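You operate a simulated robot arm through the tools that you are given. There is no shell and no other tool. Be economical: measure what you need, move in short steps, check, and stop when the job is done.

Carry out the task below with a simulated two-armed robot. There is one attempt and no reset: what you move stays moved.

TASK
Tape the crack in the top nuc's lid.
Fine: scrub the dust off first with the green brush, roll the tape on, rub it flat with the block with the blue band; put the tools back. Set down upright: green scrub brush, tape roller. What is to be rubbed or washed off counts as gone when no trace of it is left.

The check looks at the end state, three seconds after you hand in, the way a careful person would. Anything else that was tipped, shoved, dropped, spilled or broken makes it a failure. Lids that push on must go on centred and level and be pressed home; caps that screw on are set level and turned clockwise until they are tight.

THE ROBOT
Two 7-joint arms with fingered hands on one trunk, on a carriage that runs on a rail from [0, 783] to [0, -1097] (x, y) and turns from -3.665 to 2.129 rad about z. Base frame: it is fixed where the carriage stands at the start and does not move with it; the origin is on the floor, on the carriage's upright axis, x ahead of it, y to its left, z up. Lengths are in mm, angles in rad, forces in N, time in s.
The left shoulder is at the start at [70, 188, 1162], the right one opposite. With the tool pointing down near the work surface each hand reaches from about 100 to 700 mm from the robot's upright axis, wherever it stands, measured 20 degrees to its own side. Places, roughly: cracked lid [750, -1000, 1000]. Payload 4 kg a hand.
The tool frame of a hand sits at the grasp point between the pads (the TCP): z along the fingers, y along the line on which they close. The tips reach 26 mm beyond it. Largest opening 132 mm; the body of the gripper starts 73 mm behind the TCP. The gripper is a hand of 4 fingers: y runs from the thumb to the fingers, the wrist lies at [0, 0, -224] in the tool frame, and closing takes about 1.5 s.
Orientation is that of the tool frame in the base frame, as [roll, pitch, yaw] about the fixed x, y, z axes, in that order (R = Rz(yaw) Ry(pitch) Rx(roll)). With the fingers straight down and closing along the base's y, the tool's x points along the base's -x, its y along +y and its z along -z.

THE INTERFACE
- The arms move only by the tool apply_moves. It takes "left_deltas", "right_deltas" or both (then of equal length, played together; a hand with none holds still); each is a list of rows, each an object of numbers (a shift or turn left out is 0, a gripper value left out holds the last): "dx", "dy", "dz": the shift along the tool's x, y, z in mm; "wx", "wy", "wz": the turn, a rotation vector about the tool's x, y, z in rad. In form: [{"dx": .., "dy": .., "dz": .., "wx": .., "wy": .., "wz": ..}, ...]. A call has 1 to 8 rows; each row shifts and turns the commanded pose from where the row before left it, along the tool's axes as they then stand. "left_hand" and "right_hand" are, for a hand that has rows, the finger opening in mm, from 0 to 132, set as the call begins (left out, the last holds). Each row takes 0.2 s and may step no farther than 50 mm and 0.15 rad from the row before; otherwise, or with a gripper value out of range, the whole call is refused. A pose out of reach is approached as far as the arm can. The call stops where the force on the tool passes 40 N (or 10 N more than at its start, if that is more) or the arm is blocked; 0.2 s more then pass. Each finger travels about 72 mm/s and halts on what it meets, pressing with about 31 N; the grip force reading is that of the motor and also rises with nothing between the fingers. The clock runs only during rows and for 0.2 s after the last one: add rows that do not move to give the fingers time. It gives the time, the measured TCP pose, the force on the tool (base axes), the opening and the grip force at its end, in the units of the frame above (readings bear some noise), with the torque about the TCP (base axes, N m) and any sound that the robot's microphone picked up.
- Cameras (640 x 400 px; columns grow to the right, rows downward): "scene" is now at [128.5, -51.6, 1416.2]; the picture's right is [-0.56, -0.83, 0.00], its down [-0.25, 0.17, -0.95] and it looks along [0.79, -0.54, -0.31] (base axes); focal length 214 px, centre (320, 200). "left" rides on the left gripper at [-73, 6, -93] in its tool frame; the picture's right is [-0.08, -1.00, 0.00], its down [0.78, -0.06, -0.62] and it looks along [0.62, -0.05, 0.79] (tool axes); focal length 230 px, centre (320, 200). "right" rides on the right gripper at [73, 6, -94] in its tool frame; the picture's right is [-0.08, 1.00, 0.00], its down [-0.78, -0.06, -0.62] and it looks along [-0.61, -0.05, 0.79] (tool axes); focal length 230 px, centre (320, 200). There is no depth. A picture from a camera that has moved, and an enlarged one, comes with that camera's place and axes in the base frame and with its lens.
- capture(camera): a new picture of that camera. It takes no simulated time.
- slide_trunk(by): slides the trunk up (or, below 0, down) by that many mm; the arms and the scene camera ride with it, the base frame stays. It gives what a move gives, with no picture.
- drive_base(legs): drives the robot by 1 to 6 legs, each [ahead, left, turn to the left] in mm, mm and rad, along the robot's own axes; the way and the turn of a leg run together, so that a leg with both is an arc; at most 1500 mm and 3.142 rad a leg. The arms and the cameras ride along, it lands a little off, and it stops where it bumps. It keeps to its track: a leg is cut to what the track allows. It gives what a move gives.
- move_fingers(finger1, finger2, finger3, thumb_bend, hand): sets how far each is bent, from 0 (flat) to 1 (curled in); at 0.3 the hand is open as for a grip, at 0.7 the pads meet at the TCP. One left out holds its place. A second passes; each finger stops where it meets its share of the squeeze, and holds until it gets a number again. A gripper value or a shape takes the hand back. It gives what a move gives, with no picture; readings hold the bend of each and the force on the fingers (four entries, about 0 where the hand has none), thumb and palm.
- hand_shape(shape, hand): the hand has 4 fingers and takes this shape, open, in about a second: jaw (thumb against the fingers, like two jaws); tri (thumb and two fingers); tip (a fingertip pinch); poke (one finger out to press); point (the index stretched); flat (the hand flat); cup (the hand cupped); fist (a fist). The gripper value then closes the fingers along that shape, each until it touches; the sizes above hold for jaw. It gives what a move gives, with no picture.
- turn_head(pan, tilt): turns the head with the scene camera to pan (to the left, within 1.501 rad either way) and tilt (down, from -0.506 to 1.204), counted from straight ahead of the robot. It gives what a move gives.
- close_up(camera, box): a new picture of the part [left, top, right, bottom] of that camera's present view, enlarged. It takes no simulated time.
- job_done(): hands the job in; it is judged then, once.

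Go step by step. Nothing tells you exact positions but the pictures and the camera data: compare them with the known pose of the tool, close in by small moves and look again before you grip or let go. The budget is 120 turns and 100 pictures, counting those below and the enlarged ones. Unless the task says otherwise, let go and move clear before handing in.

The tools are called after "Emit:" as name(argument=value, ...) on one line, values as JSON. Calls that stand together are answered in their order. apply_moves: Moves the arms, as the interface text tells. Its arguments: {"type":"object","properties":{"left_deltas":{"type":"array","items":{"type":"object","properties":{"dx":{"type":"number"},"dy":{"type":"number"},"dz":{"type":"number"},"wx":{"type":"number"},"wy":{"type":"number"},"wz":{"type":"number"}}}},"left_hand":{"type":"number"},"right_deltas":{"type":"array","items":{"type":"object","properties":{"dx":{"type":"number"},"dy":{"type":"number"},"dz":{"type":"number"},"wx":{"type":"number"},"wy":{"type":"number"},"wz":{"type":"number"}}}},"right_hand":{"type":"number"}},"required":[]} The other tools are called the same way: slide_trunk (by) slides the trunk up or down; hand_shape (shape, hand) gives the hand a shape; move_fingers (finger1, finger2, finger3, thumb_bend, hand) moves the fingers one by one; drive_base (legs) drives the base; turn_head (pan, tilt) turns the head that bears the scene camera; capture (camera) takes a picture; close_up (camera, box) takes an enlarged picture of a part of a camera's view; job_done () hands the job in.

At the start:

```text
time: 0.0
left_eef_pos: [409.5, -8.4, 1372.9]
left_tool_rot: [-3.14, 0.002, -3.141]
left_force: [0.0, 0.3, 0.2]
left_wrist_torque: [0.01, -0.01, 0.04]
left_grip_width: 132.1
left_grip_force: 0.0
left_shape: jaw
left_bend: [0.3, 0.3, 0.3, 0.3]
left_finger forces: [0.0, 0.0, 0.1, 0.1, 0.1, 0.0]
right_eef_pos: [291.9, -385.1, 1404.7]
right_tool_rot: [3.141, -0.001, -3.141]
right_force: [-0.5, 0.6, 0.2]
right_wrist_torque: [-0.01, 0.02, -0.02]
right_grip_width: 131.7
right_grip_force: 0.2
right_shape: jaw
right_bend: [0.3, 0.3, 0.3, 0.3]
right_finger forces: [0.1, 0.0, 0.0, 0.0, 0.0, 0.0]
trunk travel left (down, up): [-640.0, 300.0]
robot x, y, heading: [2.3, -1.0, 0.003]
head pan, tilt: [-0.6, 0.312]
```

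scene: 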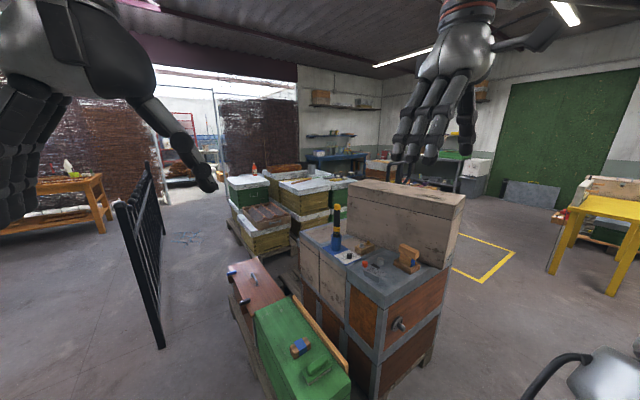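
right: 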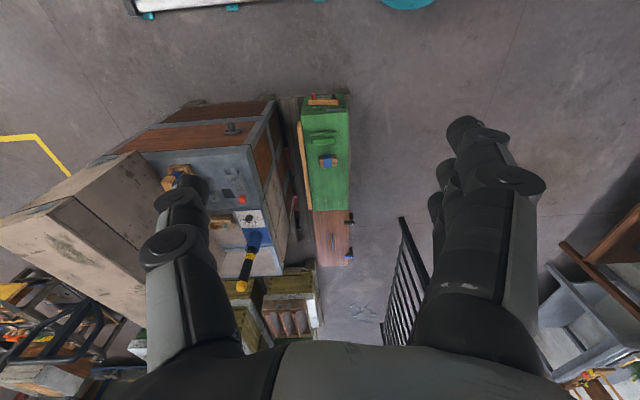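
left: 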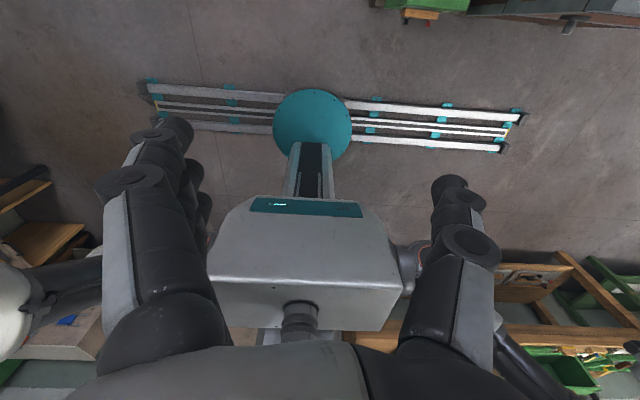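

I see green box, stacked hive boxes (nucs) and tools ahead-right. First I zoom in on the work area.

Emit:
close_up(camera="scene", box=[220, 170, 480, 400])

Emit:
close_up(camera="right", box=[120, 80, 380, 300])

```text
1.74 times, centred on (350, 285) of scene
camera zoom: at [128.5, -51.6, 1416.2], right [-0.56, -0.83, 0.0], down [-0.25, 0.17, -0.95], along [0.79, -0.54, -0.31], focal length 373 px, centre (268, 52)
```

zoom: 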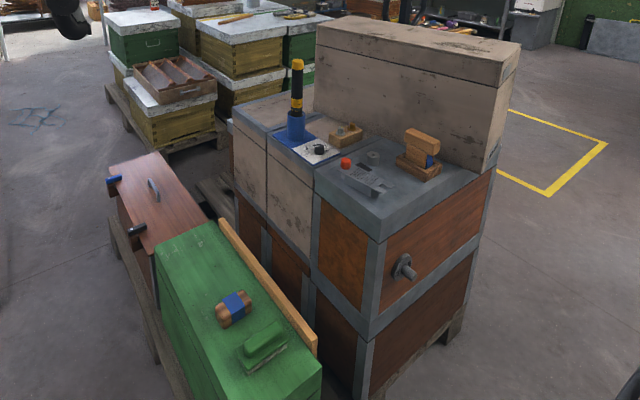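

```text
1.82 times, centred on (250, 190) of right
camera zoom: at [220.2, -380.3, 1496.4], right [0.08, 1.0, 0.0], down [0.78, -0.06, 0.62], along [0.61, -0.05, -0.79], focal length 418 px, centre (447, 218)
```

zoom: 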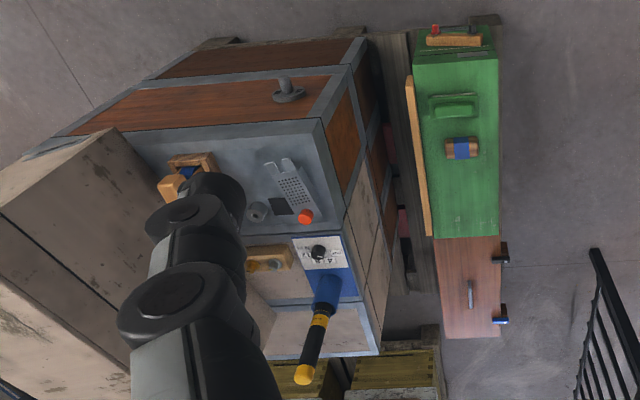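

Cracked lid is probably the tall beige box's top; the block with blue band seems at about [767,-384,490] on the green box. I look to the right along the track before driving.

Emit:
turn_head(pan=-1.3, tilt=0.6)

Emit:
capture(camera="scene")

```text
time: 1.1
left_eef_pos: [409.2, -8.2, 1372.7]
left_tool_rot: [-3.141, 0.001, -3.141]
left_force: [0.2, 0.8, 0.0]
left_wrist_torque: [0.0, 0.02, 0.04]
left_grip_width: 132.1
left_grip_force: 0.0
left_shape: jaw
left_bend: [0.3, 0.3, 0.3, 0.3]
left_finger forces: [0.1, 0.0, 0.1, 0.0, 0.1, 0.0]
right_eef_pos: [291.4, -386.4, 1404.1]
right_tool_rot: [3.141, 0.0, -3.14]
right_force: [0.0, 0.7, -0.3]
right_wrist_torque: [0.0, 0.0, -0.02]
right_grip_width: 131.7
right_grip_force: 0.0
right_shape: jaw
right_bend: [0.3, 0.3, 0.3, 0.3]
right_finger forces: [0.1, 0.1, 0.0, 0.0, 0.0, 0.0]
trunk travel left (down, up): [-640.0, 300.0]
robot x, y, heading: [-0.8, 0.8, 0.002]
head pan, tilt: [-1.3, 0.6]
```

```text
94 pictures are left
camera scene: at [75.2, -84.0, 1389.8], right [-0.96, -0.27, 0.0], down [-0.15, 0.54, -0.83], along [0.22, -0.8, -0.56], focal length 214 px, centre (320, 200)
```

scene: 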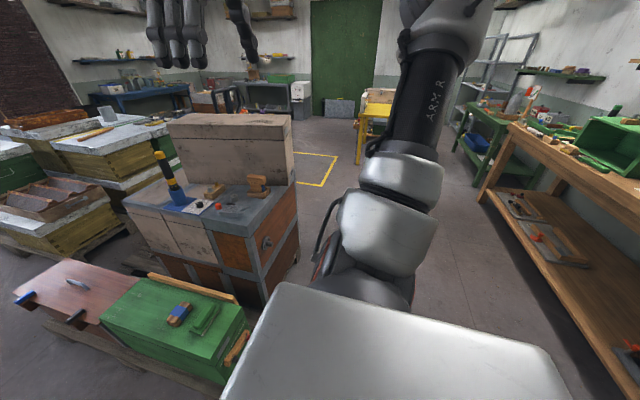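

The track looks free; the grey shape was my own arm. I drive right 700 mm and look down at the boxes.

Emit:
drive_base(legs=[[0, -700, 0]])

Emit:
turn_head(pan=-0.3, tilt=0.7)

Emit:
capture(camera="scene")

Emit:
capture(camera="right")

```text
time: 4.9
left_eef_pos: [409.5, -712.6, 1372.7]
left_tool_rot: [-3.138, 0.001, -3.14]
left_force: [0.1, 0.1, -0.2]
left_wrist_torque: [-0.03, 0.0, 0.0]
left_grip_width: 131.8
left_grip_force: 0.0
left_shape: jaw
left_bend: [0.3, 0.3, 0.3, 0.3]
left_finger forces: [0.0, 0.0, 0.0, 0.1, 0.1, 0.0]
right_eef_pos: [291.5, -1090.0, 1404.8]
right_tool_rot: [3.14, 0.0, 3.142]
right_force: [-0.6, 0.6, 0.1]
right_wrist_torque: [0.03, 0.0, 0.01]
right_grip_width: 131.9
right_grip_force: 0.1
right_shape: jaw
right_bend: [0.3, 0.3, 0.3, 0.3]
right_finger forces: [0.1, 0.1, 0.0, 0.0, 0.0, 0.0]
trunk travel left (down, up): [-640.0, 300.0]
robot x, y, heading: [-2.0, -705.6, 0.0]
head pan, tilt: [-1.3, 0.6]
```

```text
time: 6.2
left_eef_pos: [408.9, -714.0, 1372.6]
left_tool_rot: [-3.141, 0.002, -3.139]
left_force: [0.1, 1.1, 0.3]
left_wrist_torque: [0.02, 0.0, 0.0]
left_grip_width: 131.9
left_grip_force: 0.0
left_shape: jaw
left_bend: [0.3, 0.3, 0.3, 0.3]
left_finger forces: [0.1, 0.0, 0.0, 0.1, 0.0, 0.1]
right_eef_pos: [292.4, -1092.3, 1405.1]
right_tool_rot: [3.141, -0.001, -3.142]
right_force: [0.2, -0.1, -0.3]
right_wrist_torque: [0.02, 0.0, -0.02]
right_grip_width: 131.5
right_grip_force: 0.1
right_shape: jaw
right_bend: [0.3, 0.3, 0.3, 0.3]
right_finger forces: [0.0, 0.1, 0.0, 0.0, 0.0, 0.1]
trunk travel left (down, up): [-640.0, 300.0]
robot x, y, heading: [-0.3, -705.5, 0.003]
head pan, tilt: [-0.3, 0.7]
```

```text
93 pictures are left
camera scene: at [132.9, -730.0, 1381.2], right [-0.3, -0.96, 0.0], down [-0.62, 0.19, -0.76], along [0.73, -0.23, -0.64], focal length 214 px, centre (320, 200)
```

scene: 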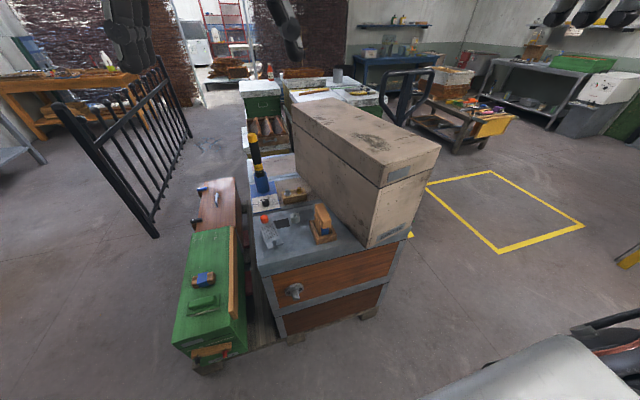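

```text
92 pictures are left
camera right: at [220.6, -1086.1, 1496.4], right [0.08, 1.0, 0.0], down [0.78, -0.06, 0.62], along [0.61, -0.05, -0.79], focal length 230 px, centre (320, 200)
```

right: 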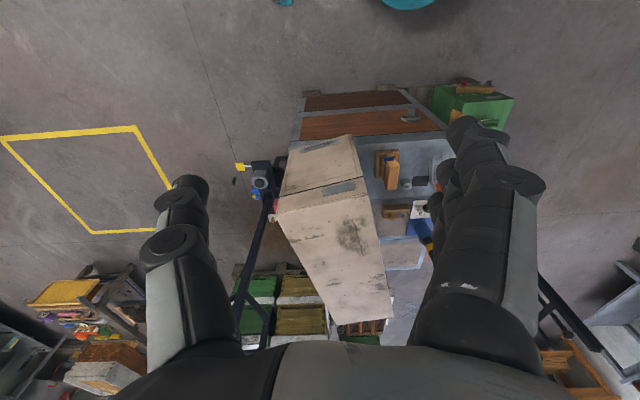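

The beige box's lid bears a dark dusty patch. I zoom in on it and on the tools.

Emit:
close_up(camera="scene", box=[290, 90, 450, 190])

Emit:
close_up(camera="scene", box=[240, 140, 360, 260])

Emit:
close_up(camera="scene", box=[160, 170, 280, 370])

Emit:
close_up(camera="right", box=[270, 120, 450, 330])

```text
4.00 times, centred on (370, 140) of scene
camera zoom: at [132.9, -730.0, 1381.2], right [-0.3, -0.96, 0.0], down [-0.62, 0.19, -0.76], along [0.73, -0.23, -0.64], focal length 858 px, centre (120, 440)
```

zoom: 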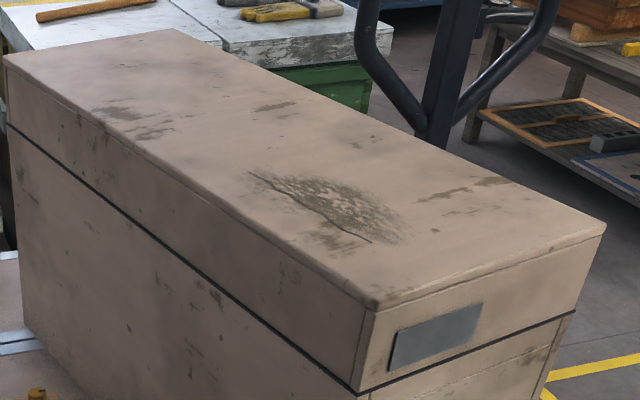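

```text
3.33 times, centred on (300, 200) of scene
camera zoom: at [132.9, -730.0, 1381.2], right [-0.3, -0.96, 0.0], down [-0.62, 0.19, -0.76], along [0.73, -0.23, -0.64], focal length 715 px, centre (387, 200)
```

zoom: 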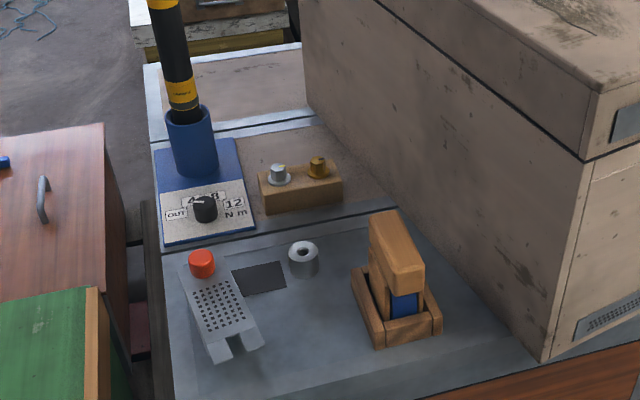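

```text
2.00 times, centred on (220, 270) of scene
camera zoom: at [132.9, -730.0, 1381.2], right [-0.3, -0.96, 0.0], down [-0.62, 0.19, -0.76], along [0.73, -0.23, -0.64], focal length 429 px, centre (520, 60)
```

zoom: 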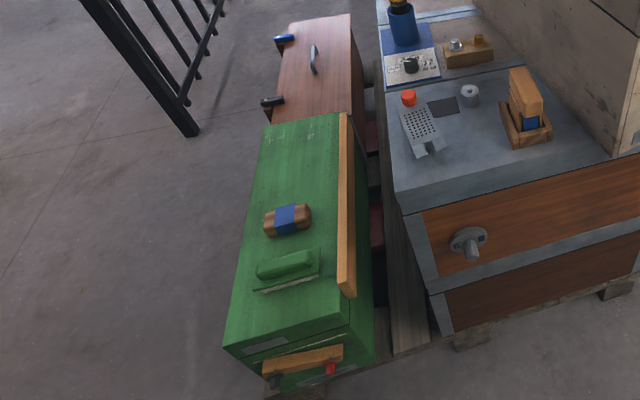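

```text
1.90 times, centred on (360, 225) of right
camera zoom: at [220.6, -1086.1, 1496.4], right [0.08, 1.0, 0.0], down [0.78, -0.06, 0.62], along [0.61, -0.05, -0.79], focal length 438 px, centre (244, 152)
```

zoom: 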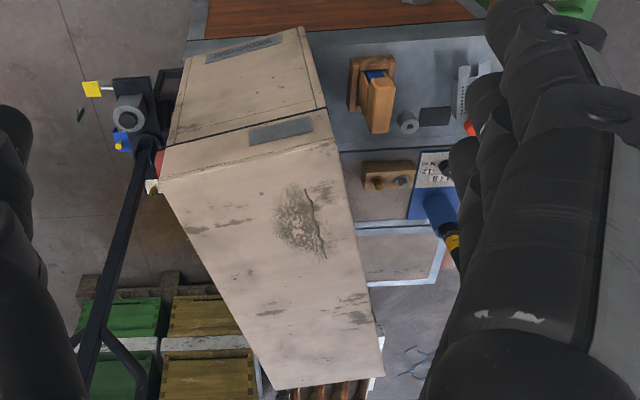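

Crack estimated from [571,-1039] to [695,-1012] at z≈1123. Close-ups seem truly sharp, so I zoom tightly on each tool.

Emit:
close_up(camera="scene", box=[300, 195, 350, 250])

Emit:
close_up(camera="scene", box=[255, 205, 305, 255])

Emit:
close_up(camera="scene", box=[175, 255, 245, 325])

Emit:
close_up(camera="scene", box=[170, 330, 250, 370])

```text
7.27 times, centred on (325, 222) of scene
camera zoom: at [132.9, -730.0, 1381.2], right [-0.3, -0.96, 0.0], down [-0.62, 0.19, -0.76], along [0.73, -0.23, -0.64], focal length 1560 px, centre (284, 36)
```

zoom: 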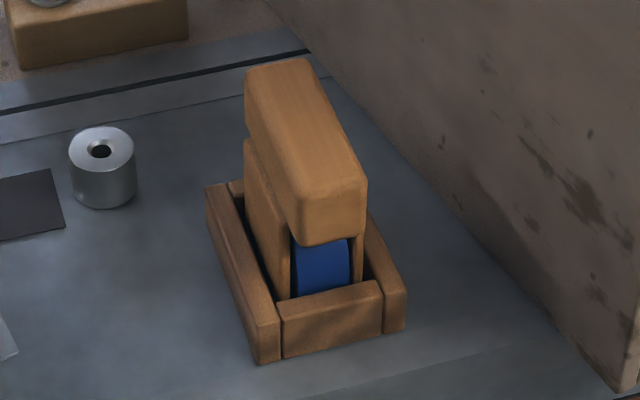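

```text
8.00 times, centred on (280, 230) of scene
camera zoom: at [132.9, -730.0, 1381.2], right [-0.3, -0.96, 0.0], down [-0.62, 0.19, -0.76], along [0.73, -0.23, -0.64], focal length 1716 px, centre (640, -40)
```

zoom: 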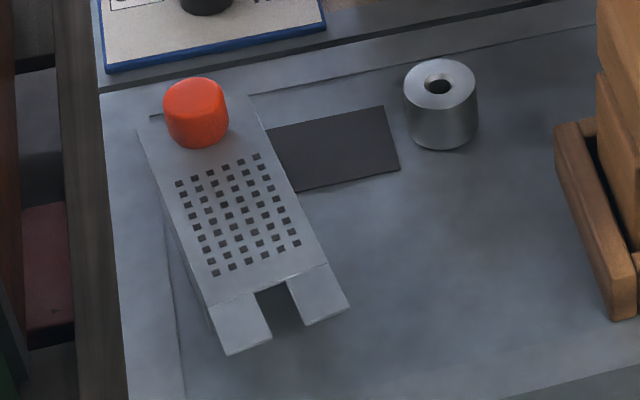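

```text
5.71 times, centred on (210, 290) of scene
camera zoom: at [132.9, -730.0, 1381.2], right [-0.3, -0.96, 0.0], down [-0.62, 0.19, -0.76], along [0.73, -0.23, -0.64], focal length 1226 px, centre (949, -314)
```

zoom: 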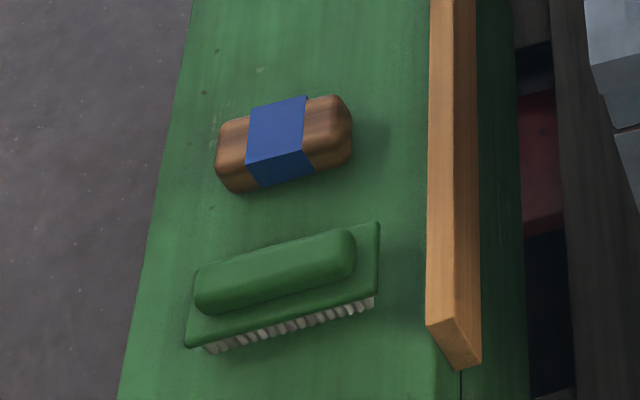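

```text
8.00 times, centred on (210, 350) of scene
camera zoom: at [132.9, -730.0, 1381.2], right [-0.3, -0.96, 0.0], down [-0.62, 0.19, -0.76], along [0.73, -0.23, -0.64], focal length 1716 px, centre (1200, -1000)
```

zoom: 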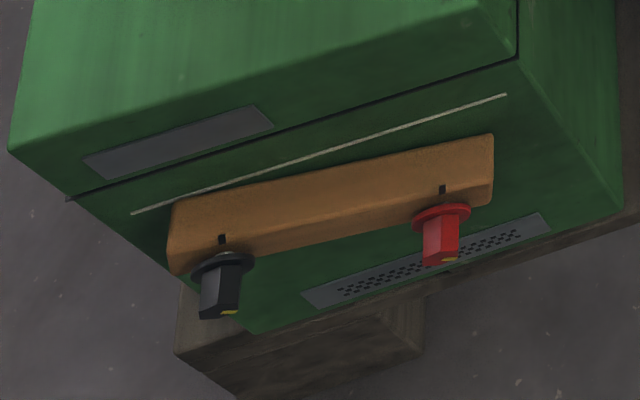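

Tools identified: green brush ≈[650,-398,508], blue-banded block ≈[768,-384,492] (both on the green box) and tape roller standing in a wooden cradle ≈[618,-894,868]. I drive back so the brush lies ahead-right and lower the trunk.

Emit:
drive_base(legs=[[0, 530, 0]])

Emit:
slide_trunk(by=-330)

Emit:
apply_moves(right_deltas=[{"wz": 0.15, "dx": -30}, {"wz": 0.15, "dx": -30}, {"wz": 0.15, "dx": -30}, {"wz": 0.15}, {"wz": 0.15}, {"wz": 0.15}, {"wz": 0.15}])

Emit:
capture(camera="right")

Emit:
capture(camera="scene")

```text
time: 9.3
left_eef_pos: [410.4, -183.2, 1373.1]
left_tool_rot: [-3.139, 0.002, 3.141]
left_force: [-0.7, 0.0, 0.4]
left_wrist_torque: [0.02, 0.0, 0.02]
left_grip_width: 132.1
left_grip_force: 0.0
left_shape: jaw
left_bend: [0.3, 0.3, 0.3, 0.3]
left_finger forces: [0.0, 0.0, 0.0, 0.1, 0.0, 0.1]
right_eef_pos: [291.3, -560.5, 1403.8]
right_tool_rot: [3.139, 0.001, 3.14]
right_force: [1.0, -0.7, -0.1]
right_wrist_torque: [-0.01, 0.01, 0.01]
right_grip_width: 131.8
right_grip_force: 0.0
right_shape: jaw
right_bend: [0.3, 0.3, 0.3, 0.3]
right_finger forces: [0.1, 0.1, 0.0, 0.0, 0.0, 0.1]
trunk travel left (down, up): [-640.0, 300.0]
robot x, y, heading: [-1.1, -174.4, -0.0]
head pan, tilt: [-0.3, 0.7]
```

```text
time: 12.6
left_eef_pos: [410.7, -183.0, 1042.9]
left_tool_rot: [-3.14, 0.003, 3.141]
left_force: [-1.3, -0.7, -0.9]
left_wrist_torque: [0.04, -0.01, -0.03]
left_grip_width: 132.0
left_grip_force: 0.1
left_shape: jaw
left_bend: [0.3, 0.3, 0.3, 0.3]
left_finger forces: [0.0, 0.0, 0.0, 0.1, 0.1, 0.0]
right_eef_pos: [292.7, -560.0, 1074.3]
right_tool_rot: [-3.142, -0.001, 3.14]
right_force: [0.5, -0.6, -0.4]
right_wrist_torque: [0.01, 0.02, -0.02]
right_grip_width: 131.9
right_grip_force: 0.0
right_shape: jaw
right_bend: [0.3, 0.3, 0.3, 0.3]
right_finger forces: [0.1, 0.0, 0.0, 0.1, 0.1, 0.0]
trunk travel left (down, up): [-310.0, 630.0]
robot x, y, heading: [-2.2, -172.8, -0.003]
head pan, tilt: [-0.3, 0.7]
```

```text
time: 14.2
left_eef_pos: [409.5, -181.3, 1044.1]
left_tool_rot: [-3.138, 0.003, 3.141]
left_force: [0.5, -0.6, 0.3]
left_wrist_torque: [-0.01, 0.01, 0.0]
left_grip_width: 132.0
left_grip_force: 0.1
left_shape: jaw
left_bend: [0.3, 0.3, 0.3, 0.3]
left_finger forces: [0.0, 0.1, 0.1, 0.1, 0.0, 0.1]
right_eef_pos: [379.6, -573.7, 1073.8]
right_tool_rot: [3.141, -0.001, 2.087]
right_force: [0.6, 0.4, 0.0]
right_wrist_torque: [-0.05, 0.01, 0.03]
right_grip_width: 131.7
right_grip_force: 0.2
right_shape: jaw
right_bend: [0.3, 0.3, 0.3, 0.3]
right_finger forces: [0.0, 0.0, 0.1, 0.0, 0.0, 0.0]
trunk travel left (down, up): [-310.0, 630.0]
robot x, y, heading: [-0.9, -172.2, 0.002]
head pan, tilt: [-0.3, 0.7]
```

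```text
83 pictures are left
camera right: at [350.1, -507.0, 1166.2], right [0.9, 0.43, 0.0], down [0.34, -0.71, 0.62], along [0.26, -0.56, -0.79], focal length 230 px, centre (320, 200)
```

right: 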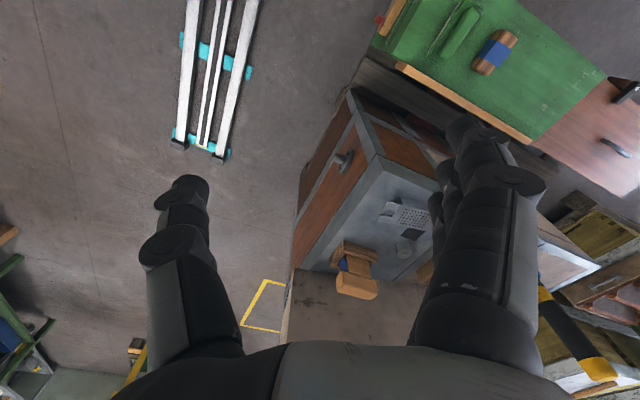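

```text
82 pictures are left
camera scene: at [132.8, -197.8, 1051.2], right [-0.3, -0.95, 0.0], down [-0.62, 0.19, -0.76], along [0.73, -0.23, -0.64], focal length 214 px, centre (320, 200)
```

scene: 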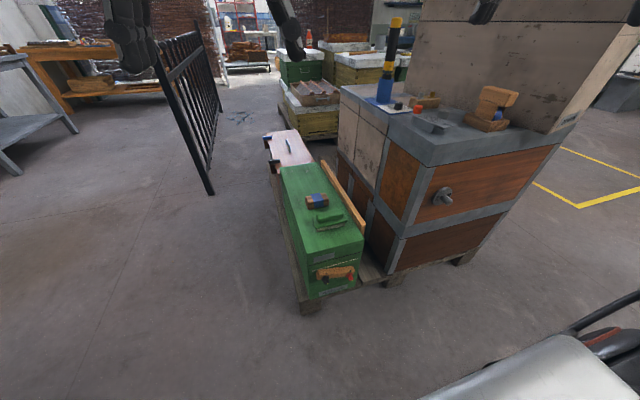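

I finish turning the right hand (closing along x) and bring it above the brush.

Emit:
apply_moves(right_deltas=[{"wz": 0.129}, {"wz": 0.129}, {"wz": 0.129}, {"wz": 0.129}, {"dy": 40, "dx": 25, "dz": 20}, {"dy": 40, "dx": 25, "dz": 20}, {"dy": 40, "dx": 25, "dz": 20}, {"dy": 40, "dx": 25, "dz": 20}])

Emit:
apply_moves(right_deltas=[{"dy": 27, "dx": 18, "dz": 40}, {"dy": 27, "dx": 18, "dz": 40}, {"dy": 27, "dx": 20, "dz": 40}, {"dy": 27, "dx": 20, "dz": 40}])

Emit:
capture(camera="right")

Emit:
close_up(camera="scene", box=[270, 160, 380, 290])

```text
refused: row 5 steps farther than a row can; nothing moved
```

```text
refused: row 1 steps farther than a row can; nothing moved
```

```text
81 pictures are left
camera right: at [350.1, -507.0, 1166.2], right [0.9, 0.43, 0.0], down [0.34, -0.71, 0.62], along [0.26, -0.56, -0.79], focal length 230 px, centre (320, 200)
```

right: 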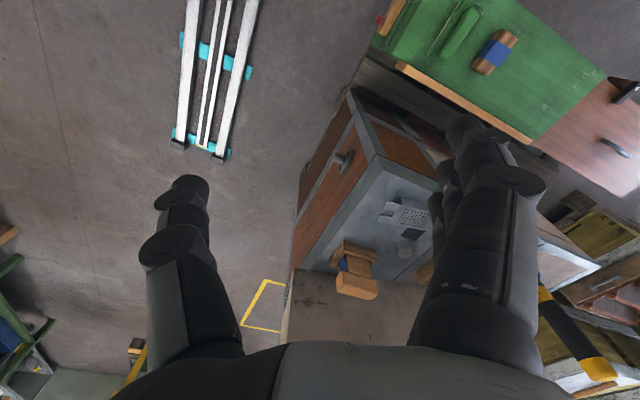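

```text
3.08 times, centred on (325, 225) of scene
camera zoom: at [132.8, -197.8, 1051.2], right [-0.3, -0.95, 0.0], down [-0.62, 0.19, -0.76], along [0.73, -0.23, -0.64], focal length 660 px, centre (305, 123)
```

zoom: 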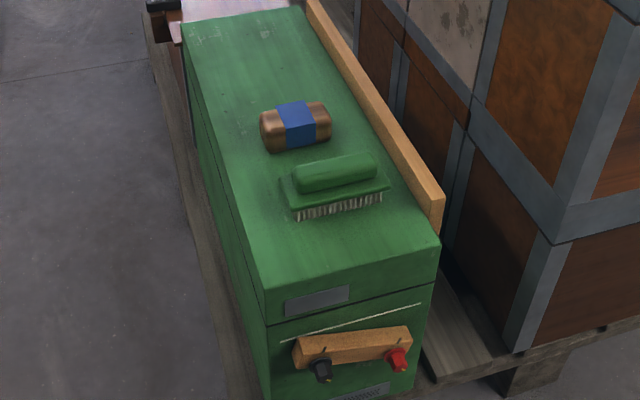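

Steps must stay within 50 mm total; I redo the move with smaller rows.

Emit:
apply_moves(right_deltas=[{"wz": 0.129}, {"wz": 0.129}, {"wz": 0.129}, {"wz": 0.129}, {"dy": 38, "dx": 25, "dz": 15}, {"dy": 38, "dx": 25, "dz": 15}, {"dy": 38, "dx": 25, "dz": 15}, {"dy": 38, "dx": 25, "dz": 15}])

Emit:
apply_moves(right_deltas=[{"dy": 20, "dx": 14, "dz": 40}, {"dy": 20, "dx": 14, "dz": 40}, {"dy": 20, "dx": 14, "dz": 40}, {"dy": 20, "dx": 14, "dz": 40}, {"dy": 20, "dx": 14, "dz": 40}, {"dy": 16, "dx": 6, "dz": 40}])

Emit:
capture(camera="right")

Emit:
close_up(camera="scene", box=[270, 160, 380, 290])

```text
time: 15.9
left_eef_pos: [409.8, -182.7, 1042.8]
left_tool_rot: [-3.138, 0.0, -3.141]
left_force: [0.1, -0.3, -0.2]
left_wrist_torque: [0.01, 0.01, 0.03]
left_grip_width: 131.8
left_grip_force: 0.0
left_shape: jaw
left_bend: [0.3, 0.3, 0.3, 0.3]
left_finger forces: [0.0, 0.1, 0.1, 0.0, 0.1, 0.1]
right_eef_pos: [541.4, -622.7, 1026.5]
right_tool_rot: [-3.14, -0.001, 1.577]
right_force: [-0.9, -0.4, 0.3]
right_wrist_torque: [0.01, 0.04, 0.01]
right_grip_width: 131.7
right_grip_force: 0.1
right_shape: jaw
right_bend: [0.3, 0.3, 0.3, 0.3]
right_finger forces: [0.0, 0.0, 0.0, 0.1, 0.0, 0.1]
right hand out of reach, approached as far as the arm can: row 3, 4, 5, 6, 7, 8
trunk travel left (down, up): [-310.0, 630.0]
robot x, y, heading: [0.8, -175.4, -0.002]
head pan, tilt: [-0.3, 0.7]
```

```text
time: 17.4
left_eef_pos: [409.4, -183.6, 1042.9]
left_tool_rot: [-3.139, 0.001, -3.141]
left_force: [0.6, 0.0, 0.4]
left_wrist_torque: [0.02, -0.01, -0.02]
left_grip_width: 132.0
left_grip_force: 0.1
left_shape: jaw
left_bend: [0.3, 0.3, 0.3, 0.3]
left_finger forces: [0.0, 0.0, 0.0, 0.0, 0.1, 0.0]
right_eef_pos: [662.8, -625.0, 789.4]
right_tool_rot: [3.14, -0.005, 1.58]
right_force: [-0.4, -0.6, 0.7]
right_wrist_torque: [0.01, -0.01, 0.01]
right_grip_width: 131.8
right_grip_force: 0.1
right_shape: jaw
right_bend: [0.3, 0.3, 0.3, 0.3]
right_finger forces: [0.0, 0.1, 0.0, 0.1, 0.0, 0.1]
right hand out of reach, approached as far as the arm can: row 1, 2, 3, 4, 5, 6
trunk travel left (down, up): [-310.0, 630.0]
robot x, y, heading: [1.9, -171.4, -0.003]
head pan, tilt: [-0.3, 0.7]
```

```text
79 pictures are left
camera right: at [668.4, -552.4, 882.3], right [1.0, -0.07, 0.0], down [-0.05, -0.79, 0.61], along [-0.04, -0.61, -0.79], focal length 230 px, centre (320, 200)
```

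right: 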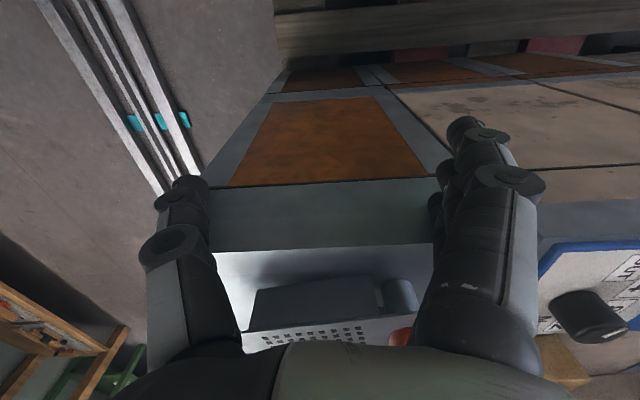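

```text
3.08 times, centred on (325, 225) of scene
camera zoom: at [133.3, -198.2, 1051.1], right [-0.3, -0.95, 0.0], down [-0.62, 0.19, -0.76], along [0.73, -0.23, -0.64], focal length 660 px, centre (305, 123)
```

zoom: 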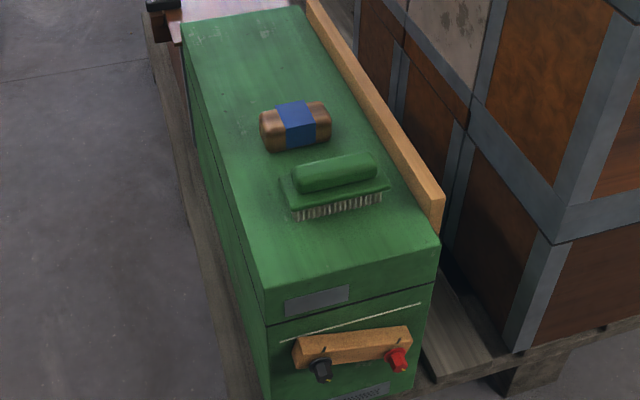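

The hand strayed to y≈-625 (wrist limit near this yaw, near the grey box). I lift it and turn back.

Emit:
apply_moves(right_deltas=[{"dz": -50}, {"dz": -50}, {"dz": -50}, {"dz": -50}, {"wz": -0.15}, {"wz": -0.15}, {"wz": -0.15}, {"wz": -0.15}])

```text
time: 19.1
left_eef_pos: [409.0, -183.9, 1042.5]
left_tool_rot: [-3.14, 0.002, 3.141]
left_force: [1.1, 0.0, -0.1]
left_wrist_torque: [-0.02, 0.0, 0.0]
left_grip_width: 132.1
left_grip_force: 0.0
left_shape: jaw
left_bend: [0.3, 0.3, 0.3, 0.3]
left_finger forces: [0.0, 0.1, 0.1, 0.0, 0.1, 0.1]
right_eef_pos: [621.1, -622.6, 962.3]
right_tool_rot: [3.141, 0.0, 2.177]
right_force: [-0.2, -0.4, -0.1]
right_wrist_torque: [0.0, 0.01, 0.0]
right_grip_width: 131.9
right_grip_force: 0.2
right_shape: jaw
right_bend: [0.3, 0.3, 0.3, 0.3]
right_finger forces: [0.1, 0.0, 0.0, 0.0, 0.0, 0.1]
right hand out of reach, approached as far as the arm can: row 3, 4
trunk travel left (down, up): [-310.0, 630.0]
robot x, y, heading: [-0.5, -171.4, -0.003]
head pan, tilt: [-0.3, 0.7]
```

Emit:
apply_moves(right_deltas=[{"dx": 43, "dy": -4}, {"dx": 43, "dy": -4}, {"dx": 43, "dy": -4}, {"dx": 43, "dy": -4}, {"wz": -0.15}, {"wz": -0.15}, {"wz": -0.15}, {"wz": -0.15}])

Emit:
apply_moves(right_deltas=[{"wz": -0.15}, {"wz": -0.15}, {"wz": -0.15}, {"wz": -0.15}, {"wz": -0.15}, {"wz": -0.15}, {"wz": -0.15}, {"wz": -0.15}])

Emit:
apply_moves(right_deltas=[{"wz": -0.15}, {"wz": -0.15}, {"wz": -0.15}, {"wz": -0.15}, {"wz": -0.135}])

```text
time: 20.9
left_eef_pos: [409.1, -181.3, 1043.5]
left_tool_rot: [-3.14, 0.002, -3.141]
left_force: [-0.4, 0.3, 0.0]
left_wrist_torque: [0.03, 0.0, 0.0]
left_grip_width: 131.9
left_grip_force: 0.1
left_shape: jaw
left_bend: [0.3, 0.3, 0.3, 0.3]
left_finger forces: [0.0, 0.0, 0.0, 0.0, 0.0, 0.0]
right_eef_pos: [511.2, -491.0, 963.1]
right_tool_rot: [-3.142, 0.0, 2.777]
right_force: [0.1, 0.3, -0.4]
right_wrist_torque: [-0.02, 0.01, -0.01]
right_grip_width: 131.6
right_grip_force: 0.0
right_shape: jaw
right_bend: [0.3, 0.3, 0.3, 0.3]
right_finger forces: [0.0, 0.1, 0.0, 0.1, 0.1, 0.1]
trunk travel left (down, up): [-310.0, 630.0]
robot x, y, heading: [-0.8, -172.8, 0.001]
head pan, tilt: [-0.3, 0.7]
```

```text
time: 22.8
left_eef_pos: [408.8, -182.3, 1042.8]
left_tool_rot: [-3.139, 0.0, 3.141]
left_force: [0.7, 0.1, -0.6]
left_wrist_torque: [0.0, 0.0, -0.03]
left_grip_width: 132.0
left_grip_force: 0.0
left_shape: jaw
left_bend: [0.3, 0.3, 0.3, 0.3]
left_finger forces: [0.1, 0.1, 0.0, 0.0, 0.0, 0.1]
right_eef_pos: [510.7, -492.0, 963.8]
right_tool_rot: [3.141, -0.001, -2.307]
right_force: [-0.3, -0.6, 0.2]
right_wrist_torque: [0.03, -0.02, -0.01]
right_grip_width: 131.8
right_grip_force: 0.0
right_shape: jaw
right_bend: [0.3, 0.3, 0.3, 0.3]
right_finger forces: [0.0, 0.0, 0.1, 0.0, 0.1, 0.0]
trunk travel left (down, up): [-310.0, 630.0]
robot x, y, heading: [-1.1, -170.0, -0.0]
head pan, tilt: [-0.3, 0.7]
```

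```text
time: 23.9
left_eef_pos: [409.4, -183.2, 1042.6]
left_tool_rot: [-3.139, 0.001, 3.141]
left_force: [-1.0, -0.4, 0.4]
left_wrist_torque: [0.0, 0.0, 0.01]
left_grip_width: 132.0
left_grip_force: 0.1
left_shape: jaw
left_bend: [0.3, 0.3, 0.3, 0.3]
left_finger forces: [0.0, 0.1, 0.0, 0.1, 0.1, 0.0]
right_eef_pos: [511.1, -490.7, 962.5]
right_tool_rot: [-3.141, 0.0, -1.574]
right_force: [-0.7, -0.7, -0.5]
right_wrist_torque: [-0.02, -0.01, 0.02]
right_grip_width: 131.8
right_grip_force: 0.1
right_shape: jaw
right_bend: [0.3, 0.3, 0.3, 0.3]
right_finger forces: [0.1, 0.0, 0.0, 0.0, 0.1, 0.1]
trunk travel left (down, up): [-310.0, 630.0]
robot x, y, heading: [-4.0, -175.9, -0.002]
head pan, tilt: [-0.3, 0.7]
```

This yaw works freely. I move above the brush.

Emit:
apply_moves(right_deltas=[{"dx": -13, "dy": -20, "dz": 35}, {"dx": -13, "dy": -20, "dz": 35}, {"dx": -13, "dy": -20, "dz": 35}, {"dx": -13, "dy": -20, "dz": 35}, {"dx": -13, "dy": -20, "dz": 35}, {"dx": -13, "dy": -20, "dz": 35}, {"dx": -13, "dy": -18, "dz": 32}])

Emit:
capture(camera="right")

Emit:
capture(camera="scene")

```text
time: 25.6
left_eef_pos: [409.6, -183.0, 1042.6]
left_tool_rot: [-3.141, 0.001, -3.141]
left_force: [-0.1, -0.5, 0.1]
left_wrist_torque: [-0.01, 0.0, -0.01]
left_grip_width: 131.9
left_grip_force: 0.0
left_shape: jaw
left_bend: [0.3, 0.3, 0.3, 0.3]
left_finger forces: [0.0, 0.1, 0.0, 0.0, 0.0, 0.1]
right_eef_pos: [637.2, -412.0, 720.9]
right_tool_rot: [-3.14, 0.002, -1.576]
right_force: [-0.2, 0.4, 1.1]
right_wrist_torque: [-0.01, -0.02, 0.0]
right_grip_width: 131.7
right_grip_force: 0.2
right_shape: jaw
right_bend: [0.3, 0.3, 0.3, 0.3]
right_finger forces: [0.1, 0.1, 0.0, 0.0, 0.1, 0.0]
right hand out of reach, approached as far as the arm can: row 7
trunk travel left (down, up): [-310.0, 630.0]
robot x, y, heading: [1.1, -175.6, 0.0]
head pan, tilt: [-0.3, 0.7]
```

```text
77 pictures are left
camera right: at [631.8, -485.0, 813.3], right [-1.0, 0.08, 0.0], down [0.06, 0.78, 0.62], along [0.05, 0.62, -0.79], focal length 230 px, centre (320, 200)
```

right: 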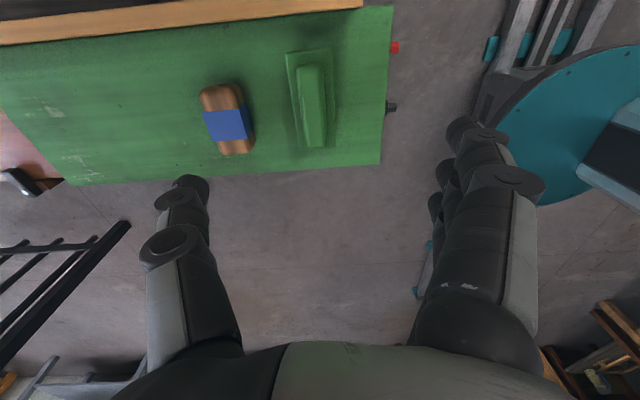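

```text
76 pictures are left
camera scene: at [132.2, -197.8, 1051.3], right [-0.3, -0.95, 0.0], down [-0.61, 0.19, -0.77], along [0.73, -0.23, -0.64], focal length 214 px, centre (320, 200)
```

scene: 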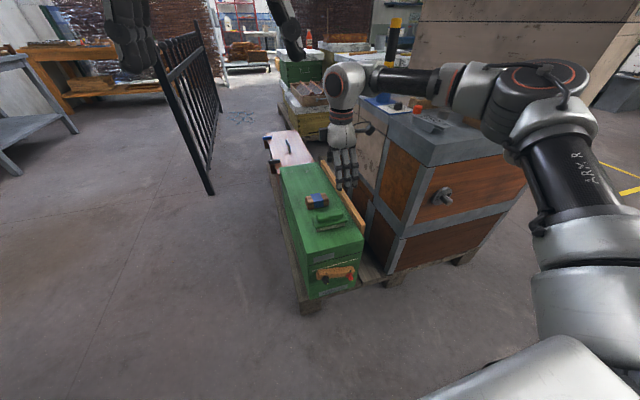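

Brush centre is about [649,-395,500], handle along y. The wrist is at a limit, so I turn the robot left by 0.5 rad and relocate to make the grip pose easier.

Emit:
apply_moves(right_deltas=[{"dz": -45}, {"dz": -45}, {"dy": 45, "dz": -10}, {"dy": 45, "dz": -10}])

Emit:
drive_base(legs=[[0, 0, 0.5], [-151, -276, 0]])

Emit:
apply_moves(right_deltas=[{"wz": 0.13}, {"wz": 0.13}, {"wz": 0.13}, {"wz": 0.11}])

```text
time: 26.6
left_eef_pos: [408.6, -182.4, 1043.3]
left_tool_rot: [-3.14, 0.001, 3.14]
left_force: [-0.1, -0.8, 0.2]
left_wrist_torque: [-0.01, 0.02, -0.01]
left_grip_width: 131.9
left_grip_force: 0.1
left_shape: jaw
left_bend: [0.3, 0.3, 0.3, 0.3]
left_finger forces: [0.0, 0.0, 0.1, 0.0, 0.0, 0.0]
right_eef_pos: [539.5, -415.8, 830.5]
right_tool_rot: [3.141, 0.0, -1.577]
right_force: [0.1, 0.2, 0.3]
right_wrist_torque: [0.01, -0.01, -0.01]
right_grip_width: 131.9
right_grip_force: 0.1
right_shape: jaw
right_bend: [0.3, 0.3, 0.3, 0.3]
right_finger forces: [0.0, 0.0, 0.1, 0.2, 0.0, 0.1]
right hand out of reach, approached as far as the arm can: row 2
trunk travel left (down, up): [-310.0, 630.0]
robot x, y, heading: [1.1, -172.9, -0.0]
head pan, tilt: [-0.3, 0.7]
```

```text
time: 30.1
left_eef_pos: [362.1, -297.6, 1042.5]
left_tool_rot: [-3.141, 0.002, -2.638]
left_force: [-0.2, -0.6, -0.7]
left_wrist_torque: [-0.01, 0.01, -0.01]
left_grip_width: 132.3
left_grip_force: 0.1
left_shape: jaw
left_bend: [0.3, 0.3, 0.3, 0.3]
left_finger forces: [0.0, 0.0, 0.0, 0.0, 0.0, 0.1]
right_eef_pos: [589.6, -438.4, 829.1]
right_tool_rot: [3.141, 0.002, -1.071]
right_force: [0.5, 0.0, 0.0]
right_wrist_torque: [0.01, 0.0, 0.01]
right_grip_width: 132.1
right_grip_force: 0.1
right_shape: jaw
right_bend: [0.3, 0.3, 0.3, 0.3]
right_finger forces: [0.0, 0.0, 0.0, 0.0, 0.2, 0.0]
trunk travel left (down, up): [-310.0, 630.0]
robot x, y, heading: [0.1, -486.1, 0.493]
head pan, tilt: [-0.3, 0.7]
```

```text
time: 31.1
left_eef_pos: [363.2, -296.8, 1043.2]
left_tool_rot: [-3.141, 0.003, -2.639]
left_force: [1.0, 0.4, 1.1]
left_wrist_torque: [-0.03, 0.0, -0.01]
left_grip_width: 132.0
left_grip_force: 0.0
left_shape: jaw
left_bend: [0.3, 0.3, 0.3, 0.3]
left_finger forces: [0.0, 0.1, 0.0, 0.0, 0.0, 0.1]
right_eef_pos: [590.0, -438.7, 828.3]
right_tool_rot: [3.141, 0.001, -1.574]
right_force: [0.7, 0.6, -0.4]
right_wrist_torque: [0.02, -0.02, 0.0]
right_grip_width: 132.0
right_grip_force: 0.2
right_shape: jaw
right_bend: [0.3, 0.3, 0.3, 0.3]
right_finger forces: [0.0, 0.1, 0.0, 0.0, 0.1, 0.0]
trunk travel left (down, up): [-310.0, 630.0]
robot x, y, heading: [-0.5, -488.7, 0.502]
head pan, tilt: [-0.3, 0.7]
```

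Emit:
apply_moves(right_deltas=[{"dx": -11, "dy": -15, "dz": 40}, {"dx": -11, "dy": -15, "dz": 40}, {"dx": -12, "dy": -15, "dz": 40}, {"dx": -12, "dy": -14, "dz": 40}, {}], right_hand=90)

Emit:
close_up(camera="right", box=[120, 0, 520, 250])

Emit:
turn_head(pan=-0.6, tilt=0.7)

Emit:
capture(camera="scene")

```text
time: 32.3
left_eef_pos: [362.4, -295.4, 1042.5]
left_tool_rot: [-3.14, 0.0, -2.64]
left_force: [-0.3, 0.1, -0.2]
left_wrist_torque: [-0.01, -0.01, -0.03]
left_grip_width: 132.0
left_grip_force: 0.1
left_shape: jaw
left_bend: [0.3, 0.3, 0.3, 0.3]
left_finger forces: [0.0, 0.0, 0.0, 0.0, 0.0, 0.0]
right_eef_pos: [650.1, -394.6, 671.0]
right_tool_rot: [3.141, -0.001, -1.571]
right_force: [-0.2, 0.1, 0.3]
right_wrist_torque: [-0.01, -0.01, 0.01]
right_grip_width: 90.3
right_grip_force: 0.0
right_shape: jaw
right_bend: [0.68, 0.68, 0.68, 0.65]
right_finger forces: [0.0, 0.0, 0.1, 0.0, 0.0, 0.0]
trunk travel left (down, up): [-310.0, 630.0]
robot x, y, heading: [0.7, -488.0, 0.502]
head pan, tilt: [-0.3, 0.7]
```

```text
1.60 times, centred on (320, 125) of right
camera zoom: at [644.4, -467.1, 762.2], right [-1.0, 0.08, 0.0], down [0.06, 0.78, 0.62], along [0.05, 0.62, -0.79], focal length 368 px, centre (320, 320)
```

zoom: 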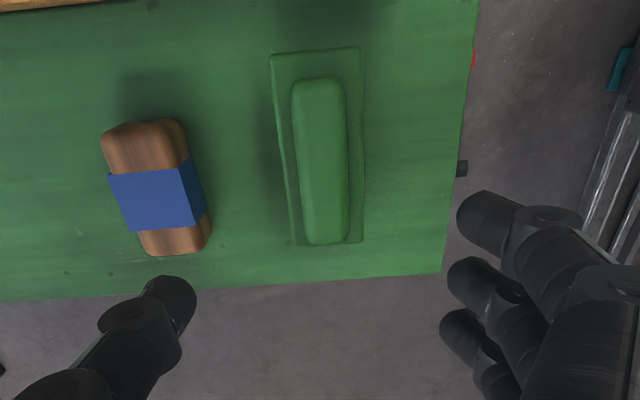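

```text
time: 33.1
left_eef_pos: [363.2, -296.2, 1042.6]
left_tool_rot: [-3.139, 0.001, -2.639]
left_force: [0.1, -0.2, -0.3]
left_wrist_torque: [0.0, 0.01, -0.03]
left_grip_width: 131.8
left_grip_force: 0.0
left_shape: jaw
left_bend: [0.3, 0.3, 0.3, 0.3]
left_finger forces: [0.0, 0.1, 0.0, 0.0, 0.0, 0.1]
right_eef_pos: [648.8, -393.9, 669.2]
right_tool_rot: [3.141, 0.0, -1.574]
right_force: [-0.3, -0.1, -1.2]
right_wrist_torque: [-0.02, 0.02, -0.02]
right_grip_width: 90.5
right_grip_force: 0.0
right_shape: jaw
right_bend: [0.68, 0.68, 0.68, 0.65]
right_finger forces: [0.0, 0.1, 0.0, 0.0, 0.0, 0.0]
trunk travel left (down, up): [-310.0, 630.0]
robot x, y, heading: [1.2, -485.7, 0.497]
head pan, tilt: [-0.6, 0.7]
```

```text
74 pictures are left
camera scene: at [130.0, -469.4, 1051.2], right [-0.1, -1.0, 0.0], down [-0.64, 0.06, -0.77], along [0.76, -0.07, -0.64], focal length 214 px, centre (320, 200)
```

scene: 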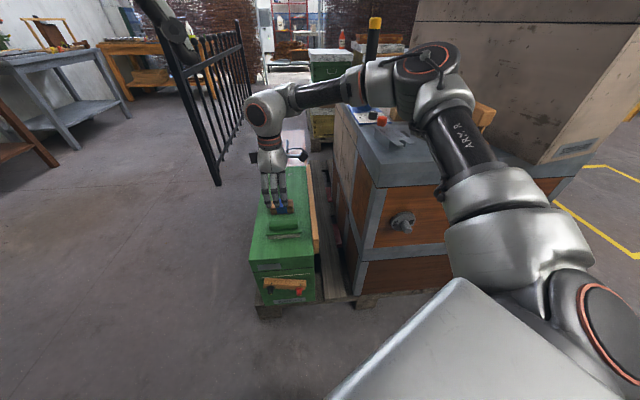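

Handle centre ≈[649,-392], top z≈513. I descend to TCP z≈535 with fingers opening kept and look from the side.

Emit:
apply_moves(right_deltas=[{"dz": 40}, {"dz": 40}, {"dz": 35}, {"dz": 20}], right_hand=90)

Emit:
capture(camera="right")

Emit:
close_up(camera="scene", box=[240, 140, 340, 300])

```text
time: 34.1
left_eef_pos: [363.4, -297.8, 1043.3]
left_tool_rot: [-3.139, 0.001, -2.641]
left_force: [0.3, 0.1, 0.7]
left_wrist_torque: [0.01, 0.04, 0.02]
left_grip_width: 132.0
left_grip_force: 0.1
left_shape: jaw
left_bend: [0.3, 0.3, 0.3, 0.3]
left_finger forces: [0.1, 0.0, 0.0, 0.0, 0.0, 0.1]
right_eef_pos: [637.7, -425.5, 551.2]
right_tool_rot: [-3.141, 0.001, -1.573]
right_force: [-0.3, 0.3, -0.8]
right_wrist_torque: [0.01, 0.02, 0.03]
right_grip_width: 90.1
right_grip_force: 0.1
right_shape: jaw
right_bend: [0.68, 0.68, 0.68, 0.65]
right_finger forces: [0.0, 0.0, 0.0, 0.0, 0.1, 0.0]
right hand out of reach, approached as far as the arm can: row 2, 3, 4
trunk travel left (down, up): [-310.0, 630.0]
robot x, y, heading: [-0.5, -489.6, 0.502]
head pan, tilt: [-0.6, 0.7]
```

```text
73 pictures are left
camera right: at [633.6, -497.9, 644.0], right [-1.0, 0.08, 0.0], down [0.06, 0.78, 0.62], along [0.05, 0.62, -0.79], focal length 230 px, centre (320, 200)
```

right: 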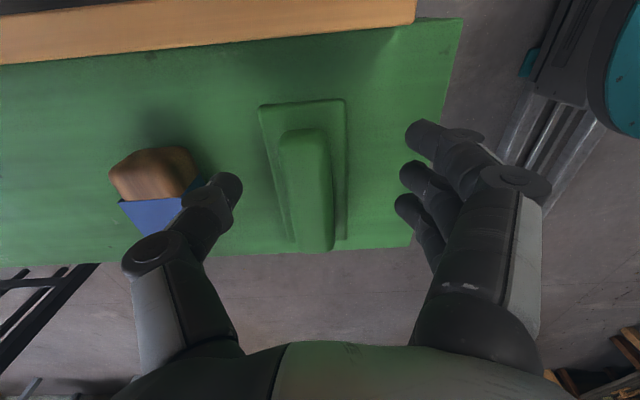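

```text
2.50 times, centred on (290, 220) of scene
camera zoom: at [130.0, -469.6, 1051.2], right [-0.1, -1.0, 0.0], down [-0.64, 0.06, -0.76], along [0.76, -0.08, -0.64], focal length 536 px, centre (395, 150)
```

zoom: 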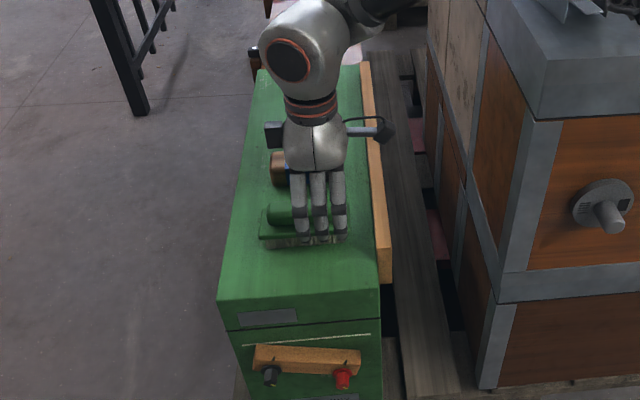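

The arm reaches better from a lower shoulder; I go back to the good pose and lower the whole trunk instead.

Emit:
apply_moves(right_deltas=[{"dz": -40}, {"dz": -40}, {"dz": -40}], right_hand=90)

```text
time: 34.9
left_eef_pos: [362.8, -296.3, 1043.1]
left_tool_rot: [-3.141, 0.001, -2.639]
left_force: [-0.5, -0.1, 0.0]
left_wrist_torque: [-0.03, -0.03, 0.03]
left_grip_width: 132.1
left_grip_force: 0.0
left_shape: jaw
left_bend: [0.3, 0.3, 0.3, 0.3]
left_finger forces: [0.0, 0.0, 0.0, 0.1, 0.1, 0.0]
right_eef_pos: [637.8, -424.6, 672.1]
right_tool_rot: [3.14, 0.0, -1.571]
right_force: [0.0, -0.4, 0.1]
right_wrist_torque: [0.01, 0.0, -0.02]
right_grip_width: 90.4
right_grip_force: 0.1
right_shape: jaw
right_bend: [0.68, 0.68, 0.68, 0.65]
right_finger forces: [0.1, 0.0, 0.0, 0.1, 0.1, 0.0]
trunk travel left (down, up): [-310.0, 630.0]
robot x, y, heading: [-1.4, -488.6, 0.499]
head pan, tilt: [-0.6, 0.7]
```

Emit:
apply_moves(right_deltas=[{"dx": -16, "dy": -6}, {"dx": -16, "dy": -5}], right_hand=90)

Emit:
slide_trunk(by=-110)

Emit:
capture(camera="scene")

```text
time: 35.5
left_eef_pos: [364.0, -295.8, 1043.7]
left_tool_rot: [-3.139, 0.0, -2.64]
left_force: [0.6, -0.4, -0.3]
left_wrist_torque: [-0.06, 0.01, -0.01]
left_grip_width: 131.7
left_grip_force: 0.0
left_shape: jaw
left_bend: [0.3, 0.3, 0.3, 0.3]
left_finger forces: [0.0, 0.0, 0.0, 0.0, 0.0, 0.1]
right_eef_pos: [649.0, -391.9, 670.8]
right_tool_rot: [3.14, -0.001, -1.573]
right_force: [-0.1, 0.4, 0.2]
right_wrist_torque: [0.02, 0.01, 0.02]
right_grip_width: 90.4
right_grip_force: 0.1
right_shape: jaw
right_bend: [0.68, 0.68, 0.68, 0.65]
right_finger forces: [0.1, 0.1, 0.0, 0.0, 0.1, 0.0]
trunk travel left (down, up): [-310.0, 630.0]
robot x, y, heading: [0.3, -487.1, 0.501]
head pan, tilt: [-0.6, 0.7]
```

```text
time: 36.9
left_eef_pos: [357.0, -294.7, 937.0]
left_tool_rot: [-3.133, 0.004, -2.638]
left_force: [0.4, 0.3, 0.3]
left_wrist_torque: [-0.05, -0.02, -0.02]
left_grip_width: 131.5
left_grip_force: 0.2
left_shape: jaw
left_bend: [0.3, 0.3, 0.3, 0.3]
left_finger forces: [0.0, 0.0, 0.0, 0.0, 0.1, 0.0]
right_eef_pos: [647.0, -389.4, 568.7]
right_tool_rot: [-3.132, 0.001, -1.57]
right_force: [-0.2, 0.6, 0.0]
right_wrist_torque: [-0.02, 0.01, -0.02]
right_grip_width: 90.3
right_grip_force: 0.0
right_shape: jaw
right_bend: [0.68, 0.68, 0.68, 0.65]
right_finger forces: [0.0, 0.0, 0.0, 0.0, 0.1, 0.0]
trunk travel left (down, up): [-200.0, 740.0]
robot x, y, heading: [-0.0, -489.1, 0.503]
head pan, tilt: [-0.6, 0.7]
```

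```text
71 pictures are left
camera scene: at [124.1, -467.1, 943.3], right [-0.1, -1.0, 0.0], down [-0.64, 0.06, -0.77], along [0.77, -0.08, -0.64], focal length 214 px, centre (320, 200)
```

scene: 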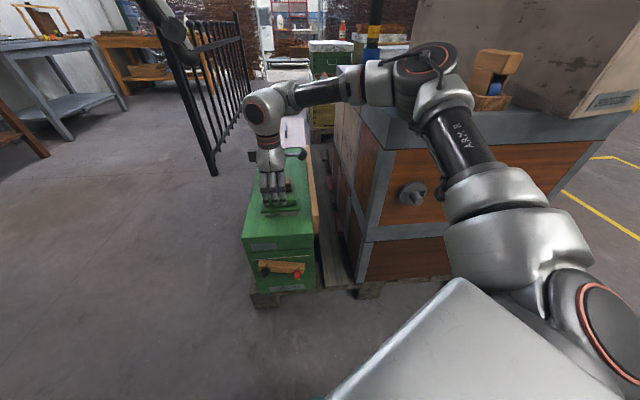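

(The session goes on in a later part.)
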